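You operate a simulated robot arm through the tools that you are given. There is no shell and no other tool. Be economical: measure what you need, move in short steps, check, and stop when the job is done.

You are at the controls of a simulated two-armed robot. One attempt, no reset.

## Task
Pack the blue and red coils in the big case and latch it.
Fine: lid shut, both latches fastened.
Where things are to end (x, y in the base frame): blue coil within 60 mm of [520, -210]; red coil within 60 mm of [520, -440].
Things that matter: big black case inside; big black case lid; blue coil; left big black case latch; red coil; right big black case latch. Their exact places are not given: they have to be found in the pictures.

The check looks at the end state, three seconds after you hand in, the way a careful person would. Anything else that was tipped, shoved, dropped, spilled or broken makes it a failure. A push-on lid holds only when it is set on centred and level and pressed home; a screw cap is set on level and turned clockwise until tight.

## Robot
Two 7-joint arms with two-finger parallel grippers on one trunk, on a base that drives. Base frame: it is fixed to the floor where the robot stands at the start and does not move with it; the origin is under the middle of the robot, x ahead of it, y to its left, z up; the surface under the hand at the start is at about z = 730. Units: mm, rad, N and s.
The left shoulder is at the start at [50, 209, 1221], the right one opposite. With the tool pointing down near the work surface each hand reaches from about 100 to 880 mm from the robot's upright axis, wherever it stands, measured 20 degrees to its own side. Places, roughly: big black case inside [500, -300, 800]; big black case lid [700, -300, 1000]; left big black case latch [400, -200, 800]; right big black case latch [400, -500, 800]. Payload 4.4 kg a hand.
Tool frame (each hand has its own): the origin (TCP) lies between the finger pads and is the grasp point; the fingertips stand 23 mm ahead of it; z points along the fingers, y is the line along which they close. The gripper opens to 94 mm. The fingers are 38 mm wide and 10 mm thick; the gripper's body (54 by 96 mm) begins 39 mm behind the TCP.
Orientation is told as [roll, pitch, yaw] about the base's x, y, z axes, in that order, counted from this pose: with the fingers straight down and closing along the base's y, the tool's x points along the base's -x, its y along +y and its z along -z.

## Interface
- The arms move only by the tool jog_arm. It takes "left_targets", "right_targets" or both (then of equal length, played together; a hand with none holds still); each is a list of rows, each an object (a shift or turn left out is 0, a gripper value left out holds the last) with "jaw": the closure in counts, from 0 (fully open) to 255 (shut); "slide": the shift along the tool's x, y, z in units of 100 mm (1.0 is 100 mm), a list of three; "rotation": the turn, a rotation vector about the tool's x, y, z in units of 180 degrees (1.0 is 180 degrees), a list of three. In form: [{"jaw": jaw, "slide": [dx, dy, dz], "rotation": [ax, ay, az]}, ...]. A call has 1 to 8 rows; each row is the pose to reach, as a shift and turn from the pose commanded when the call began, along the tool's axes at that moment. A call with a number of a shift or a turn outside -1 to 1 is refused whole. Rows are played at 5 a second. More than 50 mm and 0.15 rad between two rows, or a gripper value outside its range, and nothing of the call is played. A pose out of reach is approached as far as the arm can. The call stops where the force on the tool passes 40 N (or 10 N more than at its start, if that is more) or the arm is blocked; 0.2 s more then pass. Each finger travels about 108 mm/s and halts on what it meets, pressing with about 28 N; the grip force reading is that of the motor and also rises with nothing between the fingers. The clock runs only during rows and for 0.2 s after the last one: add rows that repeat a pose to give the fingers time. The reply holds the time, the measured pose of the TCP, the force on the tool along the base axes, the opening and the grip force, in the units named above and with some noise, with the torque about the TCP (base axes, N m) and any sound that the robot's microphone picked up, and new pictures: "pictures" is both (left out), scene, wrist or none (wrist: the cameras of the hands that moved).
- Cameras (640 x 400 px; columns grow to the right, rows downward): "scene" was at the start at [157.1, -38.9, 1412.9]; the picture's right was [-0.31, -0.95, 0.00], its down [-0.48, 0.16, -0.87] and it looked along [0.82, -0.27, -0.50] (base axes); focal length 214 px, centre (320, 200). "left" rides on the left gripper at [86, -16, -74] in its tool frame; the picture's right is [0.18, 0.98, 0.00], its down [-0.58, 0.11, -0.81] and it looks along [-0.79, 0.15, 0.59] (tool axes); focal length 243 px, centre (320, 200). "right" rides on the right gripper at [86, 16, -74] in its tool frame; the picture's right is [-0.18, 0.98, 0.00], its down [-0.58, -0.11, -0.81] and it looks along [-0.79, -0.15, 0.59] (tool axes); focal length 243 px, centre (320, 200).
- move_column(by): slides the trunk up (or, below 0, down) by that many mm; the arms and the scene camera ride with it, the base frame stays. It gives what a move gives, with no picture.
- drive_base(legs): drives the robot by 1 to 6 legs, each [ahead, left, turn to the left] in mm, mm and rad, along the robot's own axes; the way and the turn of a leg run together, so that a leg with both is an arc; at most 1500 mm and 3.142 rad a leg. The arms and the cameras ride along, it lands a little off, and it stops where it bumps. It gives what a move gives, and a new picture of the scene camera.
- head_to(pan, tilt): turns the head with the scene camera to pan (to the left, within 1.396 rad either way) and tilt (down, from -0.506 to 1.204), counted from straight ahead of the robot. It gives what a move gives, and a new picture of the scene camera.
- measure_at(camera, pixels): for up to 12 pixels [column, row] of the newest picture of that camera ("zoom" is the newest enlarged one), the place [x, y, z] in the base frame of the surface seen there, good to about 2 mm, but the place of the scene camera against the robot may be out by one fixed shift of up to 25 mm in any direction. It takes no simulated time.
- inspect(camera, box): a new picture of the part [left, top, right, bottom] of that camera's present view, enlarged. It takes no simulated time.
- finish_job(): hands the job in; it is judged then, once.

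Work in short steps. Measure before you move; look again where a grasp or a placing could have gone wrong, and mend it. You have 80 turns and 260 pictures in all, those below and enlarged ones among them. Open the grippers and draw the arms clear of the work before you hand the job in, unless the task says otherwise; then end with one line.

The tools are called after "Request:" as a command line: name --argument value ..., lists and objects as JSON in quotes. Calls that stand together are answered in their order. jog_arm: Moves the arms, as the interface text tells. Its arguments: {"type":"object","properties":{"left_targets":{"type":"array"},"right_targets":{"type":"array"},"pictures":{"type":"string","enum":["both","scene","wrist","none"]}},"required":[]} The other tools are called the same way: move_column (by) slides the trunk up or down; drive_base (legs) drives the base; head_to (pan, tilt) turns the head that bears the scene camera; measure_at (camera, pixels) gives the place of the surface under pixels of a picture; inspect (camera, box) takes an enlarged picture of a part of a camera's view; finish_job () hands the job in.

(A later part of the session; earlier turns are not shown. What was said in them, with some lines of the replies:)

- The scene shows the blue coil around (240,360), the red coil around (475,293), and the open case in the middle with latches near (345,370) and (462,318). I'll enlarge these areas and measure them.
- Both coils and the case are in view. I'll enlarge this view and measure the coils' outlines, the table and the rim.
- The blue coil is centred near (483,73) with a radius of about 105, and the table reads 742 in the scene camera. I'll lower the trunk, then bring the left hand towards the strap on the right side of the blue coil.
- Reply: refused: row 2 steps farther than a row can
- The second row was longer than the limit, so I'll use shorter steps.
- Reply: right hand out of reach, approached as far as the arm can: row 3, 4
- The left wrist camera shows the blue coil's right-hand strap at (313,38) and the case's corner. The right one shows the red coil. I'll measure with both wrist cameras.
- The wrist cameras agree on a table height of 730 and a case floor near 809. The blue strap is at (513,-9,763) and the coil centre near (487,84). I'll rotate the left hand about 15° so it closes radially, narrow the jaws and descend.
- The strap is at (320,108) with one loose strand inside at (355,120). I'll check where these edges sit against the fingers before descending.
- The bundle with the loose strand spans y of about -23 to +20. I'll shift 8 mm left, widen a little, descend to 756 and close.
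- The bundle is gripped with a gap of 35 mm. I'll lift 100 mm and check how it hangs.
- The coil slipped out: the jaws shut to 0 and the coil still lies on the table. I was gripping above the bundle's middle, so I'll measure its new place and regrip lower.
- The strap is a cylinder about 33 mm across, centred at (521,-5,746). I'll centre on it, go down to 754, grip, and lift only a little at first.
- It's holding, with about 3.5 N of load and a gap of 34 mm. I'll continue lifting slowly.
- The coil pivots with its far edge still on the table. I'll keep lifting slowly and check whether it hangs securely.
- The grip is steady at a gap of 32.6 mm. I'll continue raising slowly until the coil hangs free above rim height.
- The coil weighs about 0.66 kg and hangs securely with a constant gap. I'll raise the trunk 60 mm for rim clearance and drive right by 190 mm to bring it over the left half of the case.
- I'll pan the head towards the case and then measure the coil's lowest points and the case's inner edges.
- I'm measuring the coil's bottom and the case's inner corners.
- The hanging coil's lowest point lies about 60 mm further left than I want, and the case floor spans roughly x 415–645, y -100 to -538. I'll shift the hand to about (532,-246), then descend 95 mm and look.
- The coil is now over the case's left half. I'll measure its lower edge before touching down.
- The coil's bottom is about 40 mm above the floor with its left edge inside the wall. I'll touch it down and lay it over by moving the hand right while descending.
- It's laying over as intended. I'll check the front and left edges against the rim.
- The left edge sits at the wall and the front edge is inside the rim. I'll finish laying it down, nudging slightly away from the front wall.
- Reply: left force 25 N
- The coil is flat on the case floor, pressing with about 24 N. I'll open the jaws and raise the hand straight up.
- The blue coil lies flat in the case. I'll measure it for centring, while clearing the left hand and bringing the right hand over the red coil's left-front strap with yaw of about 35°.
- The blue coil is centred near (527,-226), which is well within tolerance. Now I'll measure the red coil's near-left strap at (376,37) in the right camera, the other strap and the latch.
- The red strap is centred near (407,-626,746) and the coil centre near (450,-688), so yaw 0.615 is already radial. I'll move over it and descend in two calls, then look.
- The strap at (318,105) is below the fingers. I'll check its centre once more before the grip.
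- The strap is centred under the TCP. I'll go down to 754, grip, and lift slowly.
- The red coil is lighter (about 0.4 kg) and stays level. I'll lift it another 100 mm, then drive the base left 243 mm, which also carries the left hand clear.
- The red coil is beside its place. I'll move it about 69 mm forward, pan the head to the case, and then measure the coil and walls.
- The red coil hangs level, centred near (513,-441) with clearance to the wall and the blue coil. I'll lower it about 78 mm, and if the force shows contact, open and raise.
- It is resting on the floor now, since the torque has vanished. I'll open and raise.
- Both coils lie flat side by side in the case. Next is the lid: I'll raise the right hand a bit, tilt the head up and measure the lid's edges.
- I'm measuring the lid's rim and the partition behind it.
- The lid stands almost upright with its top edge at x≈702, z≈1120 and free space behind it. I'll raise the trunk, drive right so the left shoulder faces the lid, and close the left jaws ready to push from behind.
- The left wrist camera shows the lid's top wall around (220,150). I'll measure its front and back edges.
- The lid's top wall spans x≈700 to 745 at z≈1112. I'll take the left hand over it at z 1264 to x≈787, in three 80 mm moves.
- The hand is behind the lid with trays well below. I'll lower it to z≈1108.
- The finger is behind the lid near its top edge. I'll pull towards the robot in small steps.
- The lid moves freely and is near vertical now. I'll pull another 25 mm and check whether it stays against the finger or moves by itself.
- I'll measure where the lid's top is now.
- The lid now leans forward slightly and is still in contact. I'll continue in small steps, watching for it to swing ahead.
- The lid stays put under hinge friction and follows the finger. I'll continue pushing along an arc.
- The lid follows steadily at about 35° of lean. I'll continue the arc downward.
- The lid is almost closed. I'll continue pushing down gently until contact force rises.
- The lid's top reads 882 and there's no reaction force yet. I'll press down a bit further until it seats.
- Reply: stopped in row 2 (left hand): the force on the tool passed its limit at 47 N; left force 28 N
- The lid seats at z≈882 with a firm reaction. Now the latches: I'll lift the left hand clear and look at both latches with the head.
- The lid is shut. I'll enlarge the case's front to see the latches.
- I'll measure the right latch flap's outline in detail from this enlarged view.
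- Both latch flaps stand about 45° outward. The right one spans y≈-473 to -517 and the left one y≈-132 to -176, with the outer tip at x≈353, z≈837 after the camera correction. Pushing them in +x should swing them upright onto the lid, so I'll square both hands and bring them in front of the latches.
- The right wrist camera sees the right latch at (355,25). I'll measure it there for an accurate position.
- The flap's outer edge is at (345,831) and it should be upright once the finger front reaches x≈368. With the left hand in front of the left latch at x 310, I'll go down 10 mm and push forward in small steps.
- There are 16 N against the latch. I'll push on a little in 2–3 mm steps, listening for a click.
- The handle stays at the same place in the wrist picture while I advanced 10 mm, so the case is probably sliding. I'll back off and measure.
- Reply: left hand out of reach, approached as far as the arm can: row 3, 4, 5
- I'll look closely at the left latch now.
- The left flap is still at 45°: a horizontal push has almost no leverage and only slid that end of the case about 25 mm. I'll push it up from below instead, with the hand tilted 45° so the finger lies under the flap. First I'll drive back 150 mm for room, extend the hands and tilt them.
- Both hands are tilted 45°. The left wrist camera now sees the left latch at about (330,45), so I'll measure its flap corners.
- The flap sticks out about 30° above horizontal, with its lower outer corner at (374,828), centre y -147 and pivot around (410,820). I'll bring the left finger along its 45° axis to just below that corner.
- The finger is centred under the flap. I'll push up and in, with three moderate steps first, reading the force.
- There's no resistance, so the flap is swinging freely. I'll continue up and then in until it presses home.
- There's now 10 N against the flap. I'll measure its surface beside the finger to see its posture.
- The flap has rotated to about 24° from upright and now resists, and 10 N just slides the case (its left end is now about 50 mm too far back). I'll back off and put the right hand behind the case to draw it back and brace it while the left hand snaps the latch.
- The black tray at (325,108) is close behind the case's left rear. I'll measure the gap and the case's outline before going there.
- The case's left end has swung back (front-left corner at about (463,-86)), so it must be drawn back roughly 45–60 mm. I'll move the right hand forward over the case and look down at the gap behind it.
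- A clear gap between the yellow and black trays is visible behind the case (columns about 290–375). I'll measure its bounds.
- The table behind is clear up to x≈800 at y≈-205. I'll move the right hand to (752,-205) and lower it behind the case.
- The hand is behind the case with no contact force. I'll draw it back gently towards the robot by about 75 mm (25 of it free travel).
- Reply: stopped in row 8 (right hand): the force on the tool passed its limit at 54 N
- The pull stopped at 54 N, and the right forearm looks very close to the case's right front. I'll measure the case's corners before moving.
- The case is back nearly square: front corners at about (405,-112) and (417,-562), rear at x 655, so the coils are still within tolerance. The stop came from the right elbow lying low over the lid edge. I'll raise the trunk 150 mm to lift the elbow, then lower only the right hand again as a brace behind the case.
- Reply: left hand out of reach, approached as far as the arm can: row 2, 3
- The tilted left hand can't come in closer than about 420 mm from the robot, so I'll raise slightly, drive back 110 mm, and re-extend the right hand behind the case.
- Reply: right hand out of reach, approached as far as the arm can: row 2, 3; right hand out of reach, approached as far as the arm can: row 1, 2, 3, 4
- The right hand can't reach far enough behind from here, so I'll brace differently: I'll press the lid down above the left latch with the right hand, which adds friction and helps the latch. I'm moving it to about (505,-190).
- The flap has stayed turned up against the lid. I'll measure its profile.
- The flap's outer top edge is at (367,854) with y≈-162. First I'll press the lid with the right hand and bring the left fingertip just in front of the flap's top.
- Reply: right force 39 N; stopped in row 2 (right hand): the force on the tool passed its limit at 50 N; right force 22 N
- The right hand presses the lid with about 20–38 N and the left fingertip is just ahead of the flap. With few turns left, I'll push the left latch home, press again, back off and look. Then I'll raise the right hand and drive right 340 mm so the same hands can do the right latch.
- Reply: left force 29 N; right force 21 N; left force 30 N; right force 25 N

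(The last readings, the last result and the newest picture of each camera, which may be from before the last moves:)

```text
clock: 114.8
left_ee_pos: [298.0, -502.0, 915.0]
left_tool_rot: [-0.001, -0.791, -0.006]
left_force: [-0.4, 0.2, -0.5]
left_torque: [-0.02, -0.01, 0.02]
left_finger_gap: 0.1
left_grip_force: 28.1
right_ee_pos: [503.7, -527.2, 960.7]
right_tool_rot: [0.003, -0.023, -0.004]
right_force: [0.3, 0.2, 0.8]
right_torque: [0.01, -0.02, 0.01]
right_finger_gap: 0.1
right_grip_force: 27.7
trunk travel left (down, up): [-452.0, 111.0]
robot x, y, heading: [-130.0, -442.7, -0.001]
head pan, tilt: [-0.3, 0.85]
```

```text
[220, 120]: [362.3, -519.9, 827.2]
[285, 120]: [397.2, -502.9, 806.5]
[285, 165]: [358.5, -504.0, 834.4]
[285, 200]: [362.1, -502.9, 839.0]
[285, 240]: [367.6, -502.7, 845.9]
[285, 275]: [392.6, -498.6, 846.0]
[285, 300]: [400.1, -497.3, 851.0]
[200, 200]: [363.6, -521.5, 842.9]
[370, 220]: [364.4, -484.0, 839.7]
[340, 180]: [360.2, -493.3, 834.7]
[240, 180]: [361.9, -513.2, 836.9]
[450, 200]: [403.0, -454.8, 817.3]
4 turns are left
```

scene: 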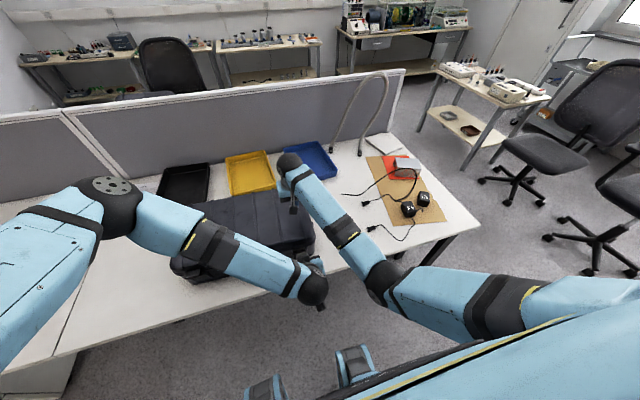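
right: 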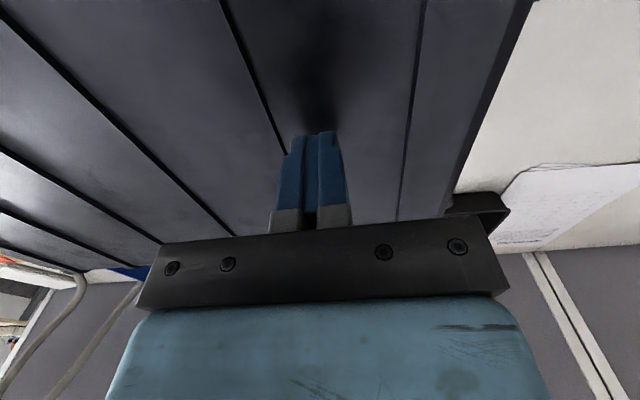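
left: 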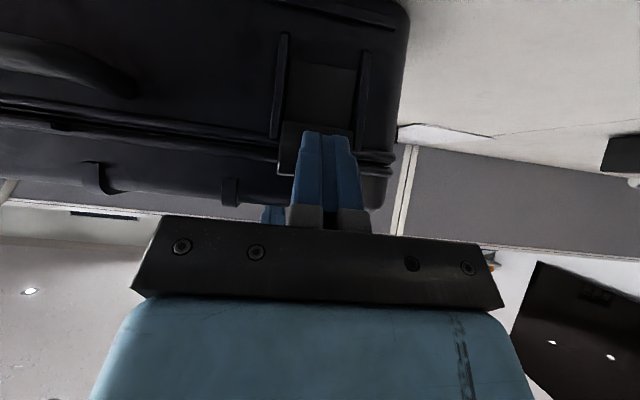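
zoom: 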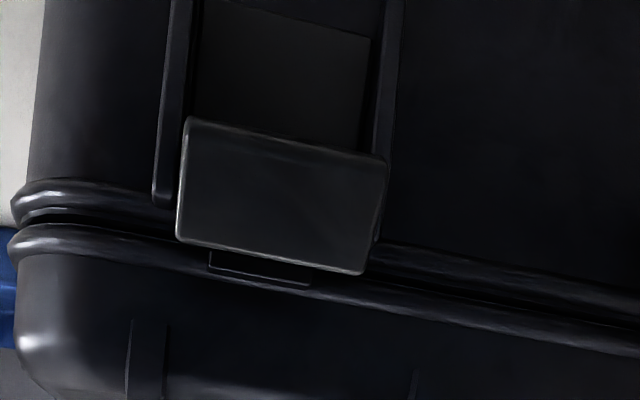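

The left flap now lies over the lid's catch and won't turn further, even at 28 N where only the case shifted a little, so it is at its closed stop. The right flap is open with its corner at about (356,830), y≈-502. I'll press the lid lightly with the right hand, swing the flap up the same way, then back off and inspect both latches.

Request:
jog_arm --right_targets '[{"slide": [0, 0.15, 0.2]}, {"slide": [0, 0.3, 0.4]}, {"slide": [0, 0.3, 0.54]}]' --left_targets '[{"slide": [0.25, 0, 0.15]}, {"slide": [0.48, 0, 0.4]}, {"slide": [0.48, 0, 0.86]}]' --pictures "none"

Request:
jog_arm --left_targets '[{"slide": [-0.092, 0, -0.02]}, {"slide": [-0.177, 0, -0.05]}, {"slide": [-0.276, 0, -0.077]}, {"slide": [-0.354, 0, -0.084]}, {"slide": [-0.418, 0, -0.076]}, {"slide": [-0.453, 0, -0.055]}, {"slide": [-0.474, 0, -0.034]}]' --pictures "wrist"

Request:
jog_arm --left_targets '[{"slide": [0.05, 0, -0.2]}, {"slide": [0.05, 0, -0.5]}, {"slide": [0, 0, -0.9]}]' --right_targets '[{"slide": [0, 0, -0.2]}, {"slide": [0, 0, -0.5]}, {"slide": [0, 0, -0.9]}]' --pictures "none"

Request:
inspect --camera "left" --box '[240, 0, 420, 130]'

Request:
measure_at --camera "zoom" --pixels '[[285, 120], [285, 165], [285, 200], [285, 240], [285, 275], [285, 300], [285, 330], [450, 200]]'

Request:
drive_base --legs '[[-280, 110, 0]]'

Request:
head_to --pan 0.0 --tilt 0.7

Request:
inspect --camera "scene" --box '[200, 100, 440, 250]'

```text
clock: 115.7
left_ee_pos: [325.7, -502.9, 821.5]
left_tool_rot: [-0.003, -0.787, -0.005]
left_force: [0.5, 0.1, 0.7]
left_torque: [-0.02, 0.03, 0.0]
left_finger_gap: 0.0
left_grip_force: 28.1
right_ee_pos: [506.2, -495.9, 908.4]
right_tool_rot: [0.003, -0.022, -0.006]
right_force: [0.5, 0.6, 0.0]
right_torque: [0.01, 0.01, 0.0]
right_finger_gap: 0.0
right_grip_force: 27.9
trunk travel left (down, up): [-452.0, 111.0]
robot x, y, heading: [-131.4, -444.2, -0.003]
head pan, tilt: [-0.3, 0.85]
```

```text
clock: 117.2
left_ee_pos: [355.5, -502.5, 857.8]
left_tool_rot: [-0.004, -0.792, -0.004]
left_force: [-14.3, -5.0, 1.5]
left_torque: [-0.16, -0.05, -0.18]
left_finger_gap: 0.0
left_grip_force: 28.1
right_ee_pos: [505.1, -496.0, 908.7]
right_tool_rot: [0.004, -0.022, -0.004]
right_force: [0.0, 0.0, 0.6]
right_torque: [0.0, -0.03, 0.0]
right_finger_gap: 0.0
right_grip_force: 28.4
trunk travel left (down, up): [-452.0, 111.0]
robot x, y, heading: [-126.5, -441.3, -0.004]
head pan, tilt: [-0.3, 0.85]
```

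left: 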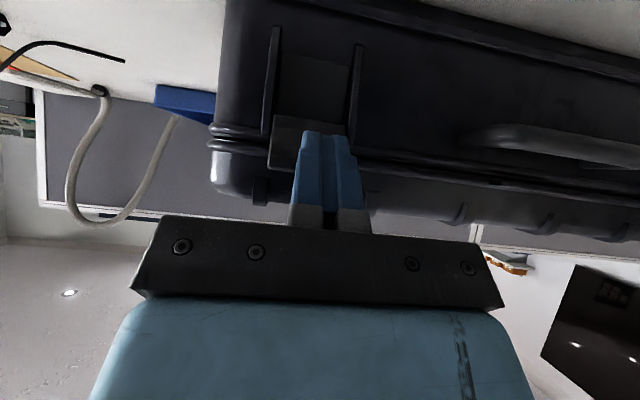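

```text
clock: 118.0
left_ee_pos: [292.0, -501.7, 920.5]
left_tool_rot: [-0.002, -0.79, -0.005]
left_force: [-0.4, 0.1, 0.7]
left_torque: [-0.02, 0.0, -0.01]
left_finger_gap: 0.0
left_grip_force: 27.2
right_ee_pos: [503.2, -497.6, 1000.1]
right_tool_rot: [0.003, -0.023, -0.005]
right_force: [0.0, -0.1, 0.2]
right_torque: [0.04, 0.01, 0.01]
right_finger_gap: 0.0
right_grip_force: 28.4
trunk travel left (down, up): [-452.0, 111.0]
robot x, y, heading: [-131.6, -442.0, -0.004]
head pan, tilt: [-0.3, 0.85]
```

```text
3.08 times, centred on (330, 65) of left
```

zoom: 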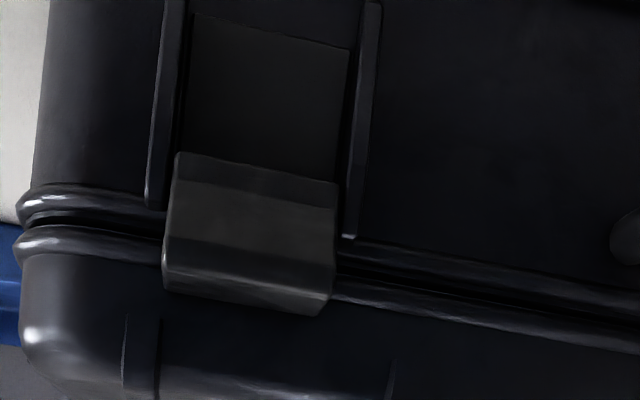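

```text
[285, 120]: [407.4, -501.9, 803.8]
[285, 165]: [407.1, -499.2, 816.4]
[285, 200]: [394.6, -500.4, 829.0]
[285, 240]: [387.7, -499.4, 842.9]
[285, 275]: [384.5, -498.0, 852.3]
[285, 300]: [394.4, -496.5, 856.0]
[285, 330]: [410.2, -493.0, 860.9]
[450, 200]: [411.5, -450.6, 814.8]
```

```text
clock: 120.1
left_ee_pos: [15.6, -390.4, 919.9]
left_tool_rot: [-0.002, -0.79, -0.005]
left_force: [0.0, 0.4, 0.2]
left_torque: [0.0, 0.04, 0.03]
left_finger_gap: 0.2
left_grip_force: 28.0
right_ee_pos: [227.2, -385.9, 998.2]
right_tool_rot: [0.004, -0.024, -0.006]
right_force: [0.0, -0.5, 0.0]
right_torque: [-0.02, 0.02, 0.01]
right_finger_gap: 0.3
right_grip_force: 28.1
trunk travel left (down, up): [-452.0, 111.0]
robot x, y, heading: [-405.5, -331.1, -0.002]
head pan, tilt: [-0.3, 0.85]
```

scene: 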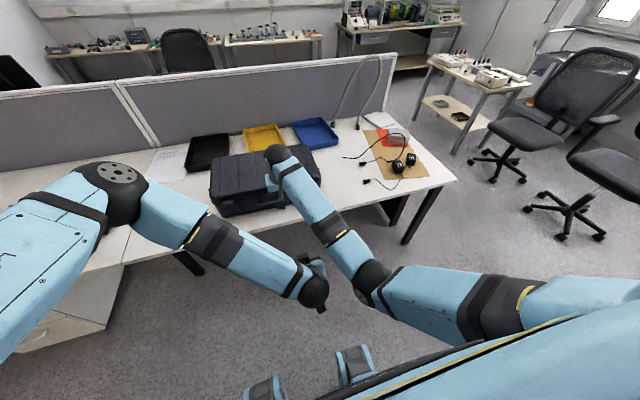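

```text
clock: 120.9
left_ee_pos: [15.8, -390.2, 918.5]
left_tool_rot: [-0.002, -0.79, -0.004]
left_force: [-0.3, 0.8, -0.7]
left_torque: [0.01, -0.03, -0.02]
left_finger_gap: 0.0
left_grip_force: 28.0
right_ee_pos: [226.8, -386.0, 999.1]
right_tool_rot: [0.004, -0.021, -0.003]
right_force: [-1.8, -0.6, -0.2]
right_torque: [-0.04, -0.02, -0.01]
right_finger_gap: 0.0
right_grip_force: 27.7
trunk travel left (down, up): [-452.0, 111.0]
robot x, y, heading: [-406.9, -330.0, -0.003]
head pan, tilt: [0.0, 0.7]
```

scene: 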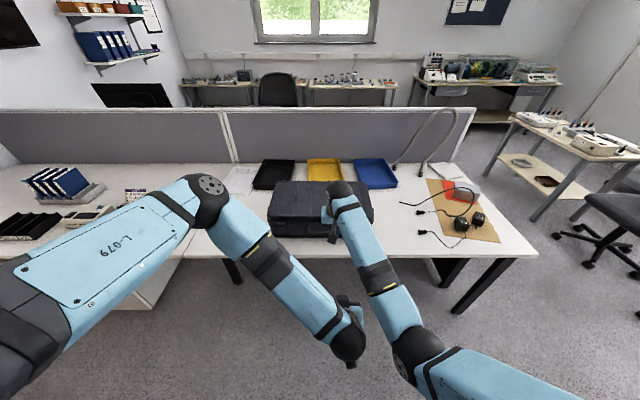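

```text
2.67 times, centred on (320, 175) of scene
3 turns are left
```

zoom: 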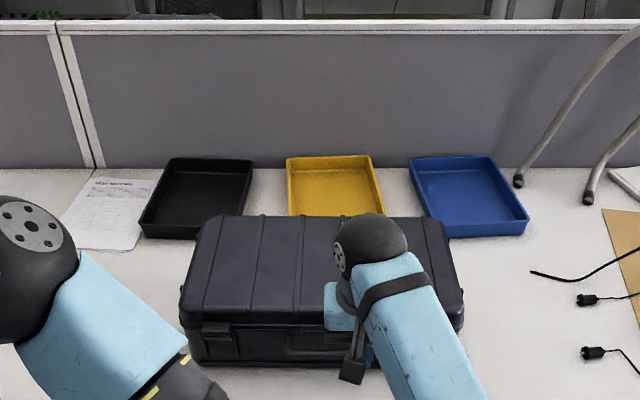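

Both flaps now have the same profile over their catches: they stand out 23 mm from the body with their tops at z≈852. The lid is flat and the trays are untouched. I'll open both grippers and raise the hands clear.

Request:
jog_arm --left_targets '[{"jaw": 0}, {"jaw": 0}, {"jaw": 0}]' --right_targets '[{"jaw": 0, "slide": [0.1, 0, -0.2]}, {"slide": [0.2, 0, -0.4]}, {"slide": [0.2, 0, -0.4]}]' --pictures "scene"

Request:
inspect --camera "scene" --box '[250, 170, 390, 250]'

```text
clock: 121.7
left_ee_pos: [16.0, -391.9, 919.3]
left_tool_rot: [0.0, -0.789, -0.006]
left_force: [1.0, 0.3, 0.5]
left_torque: [0.01, 0.0, 0.01]
left_finger_gap: 94.0
left_grip_force: 0.1
right_ee_pos: [220.4, -484.3, 1012.1]
right_tool_rot: [-0.145, -0.031, -0.078]
right_force: [0.2, -0.4, 0.8]
right_torque: [0.0, 0.0, 0.0]
right_finger_gap: 93.8
right_grip_force: 0.1
trunk travel left (down, up): [-452.0, 111.0]
robot x, y, heading: [-408.8, -332.3, -0.004]
head pan, tilt: [0.0, 0.7]
stopped in row 3 (right hand): the arm was blocked; the commanded pose is now the measured one
```

scene: 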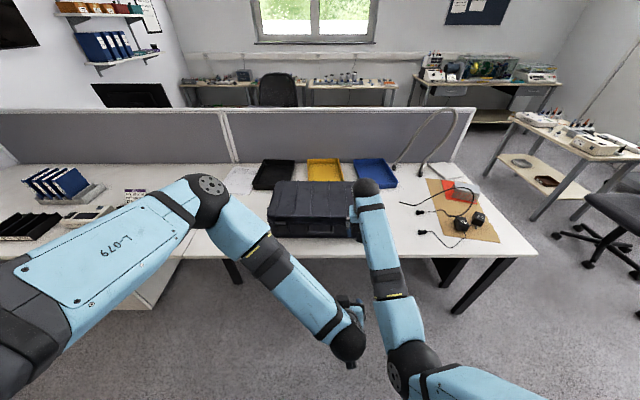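

```text
4.57 times, centred on (320, 210) of scene
2 turns are left
```

zoom: 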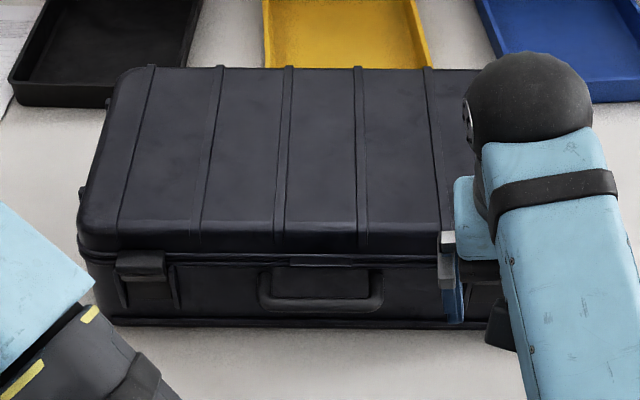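

The lid is shut, both latches are over their catches, the grippers are open and both hands are clear of the case, so I'm handing in.

Request:
finish_job

```text
The job is handed in.
```

I packed the blue and red coils in the big case, shut the lid, and swung both latches up over their catches. No latch click was heard; I judged them fastened by how the flaps sit. The case slid about 20 mm back while I worked on the latches. By my estimate the blue coil ended about 38 mm from its target and the red coil about 15–20 mm.
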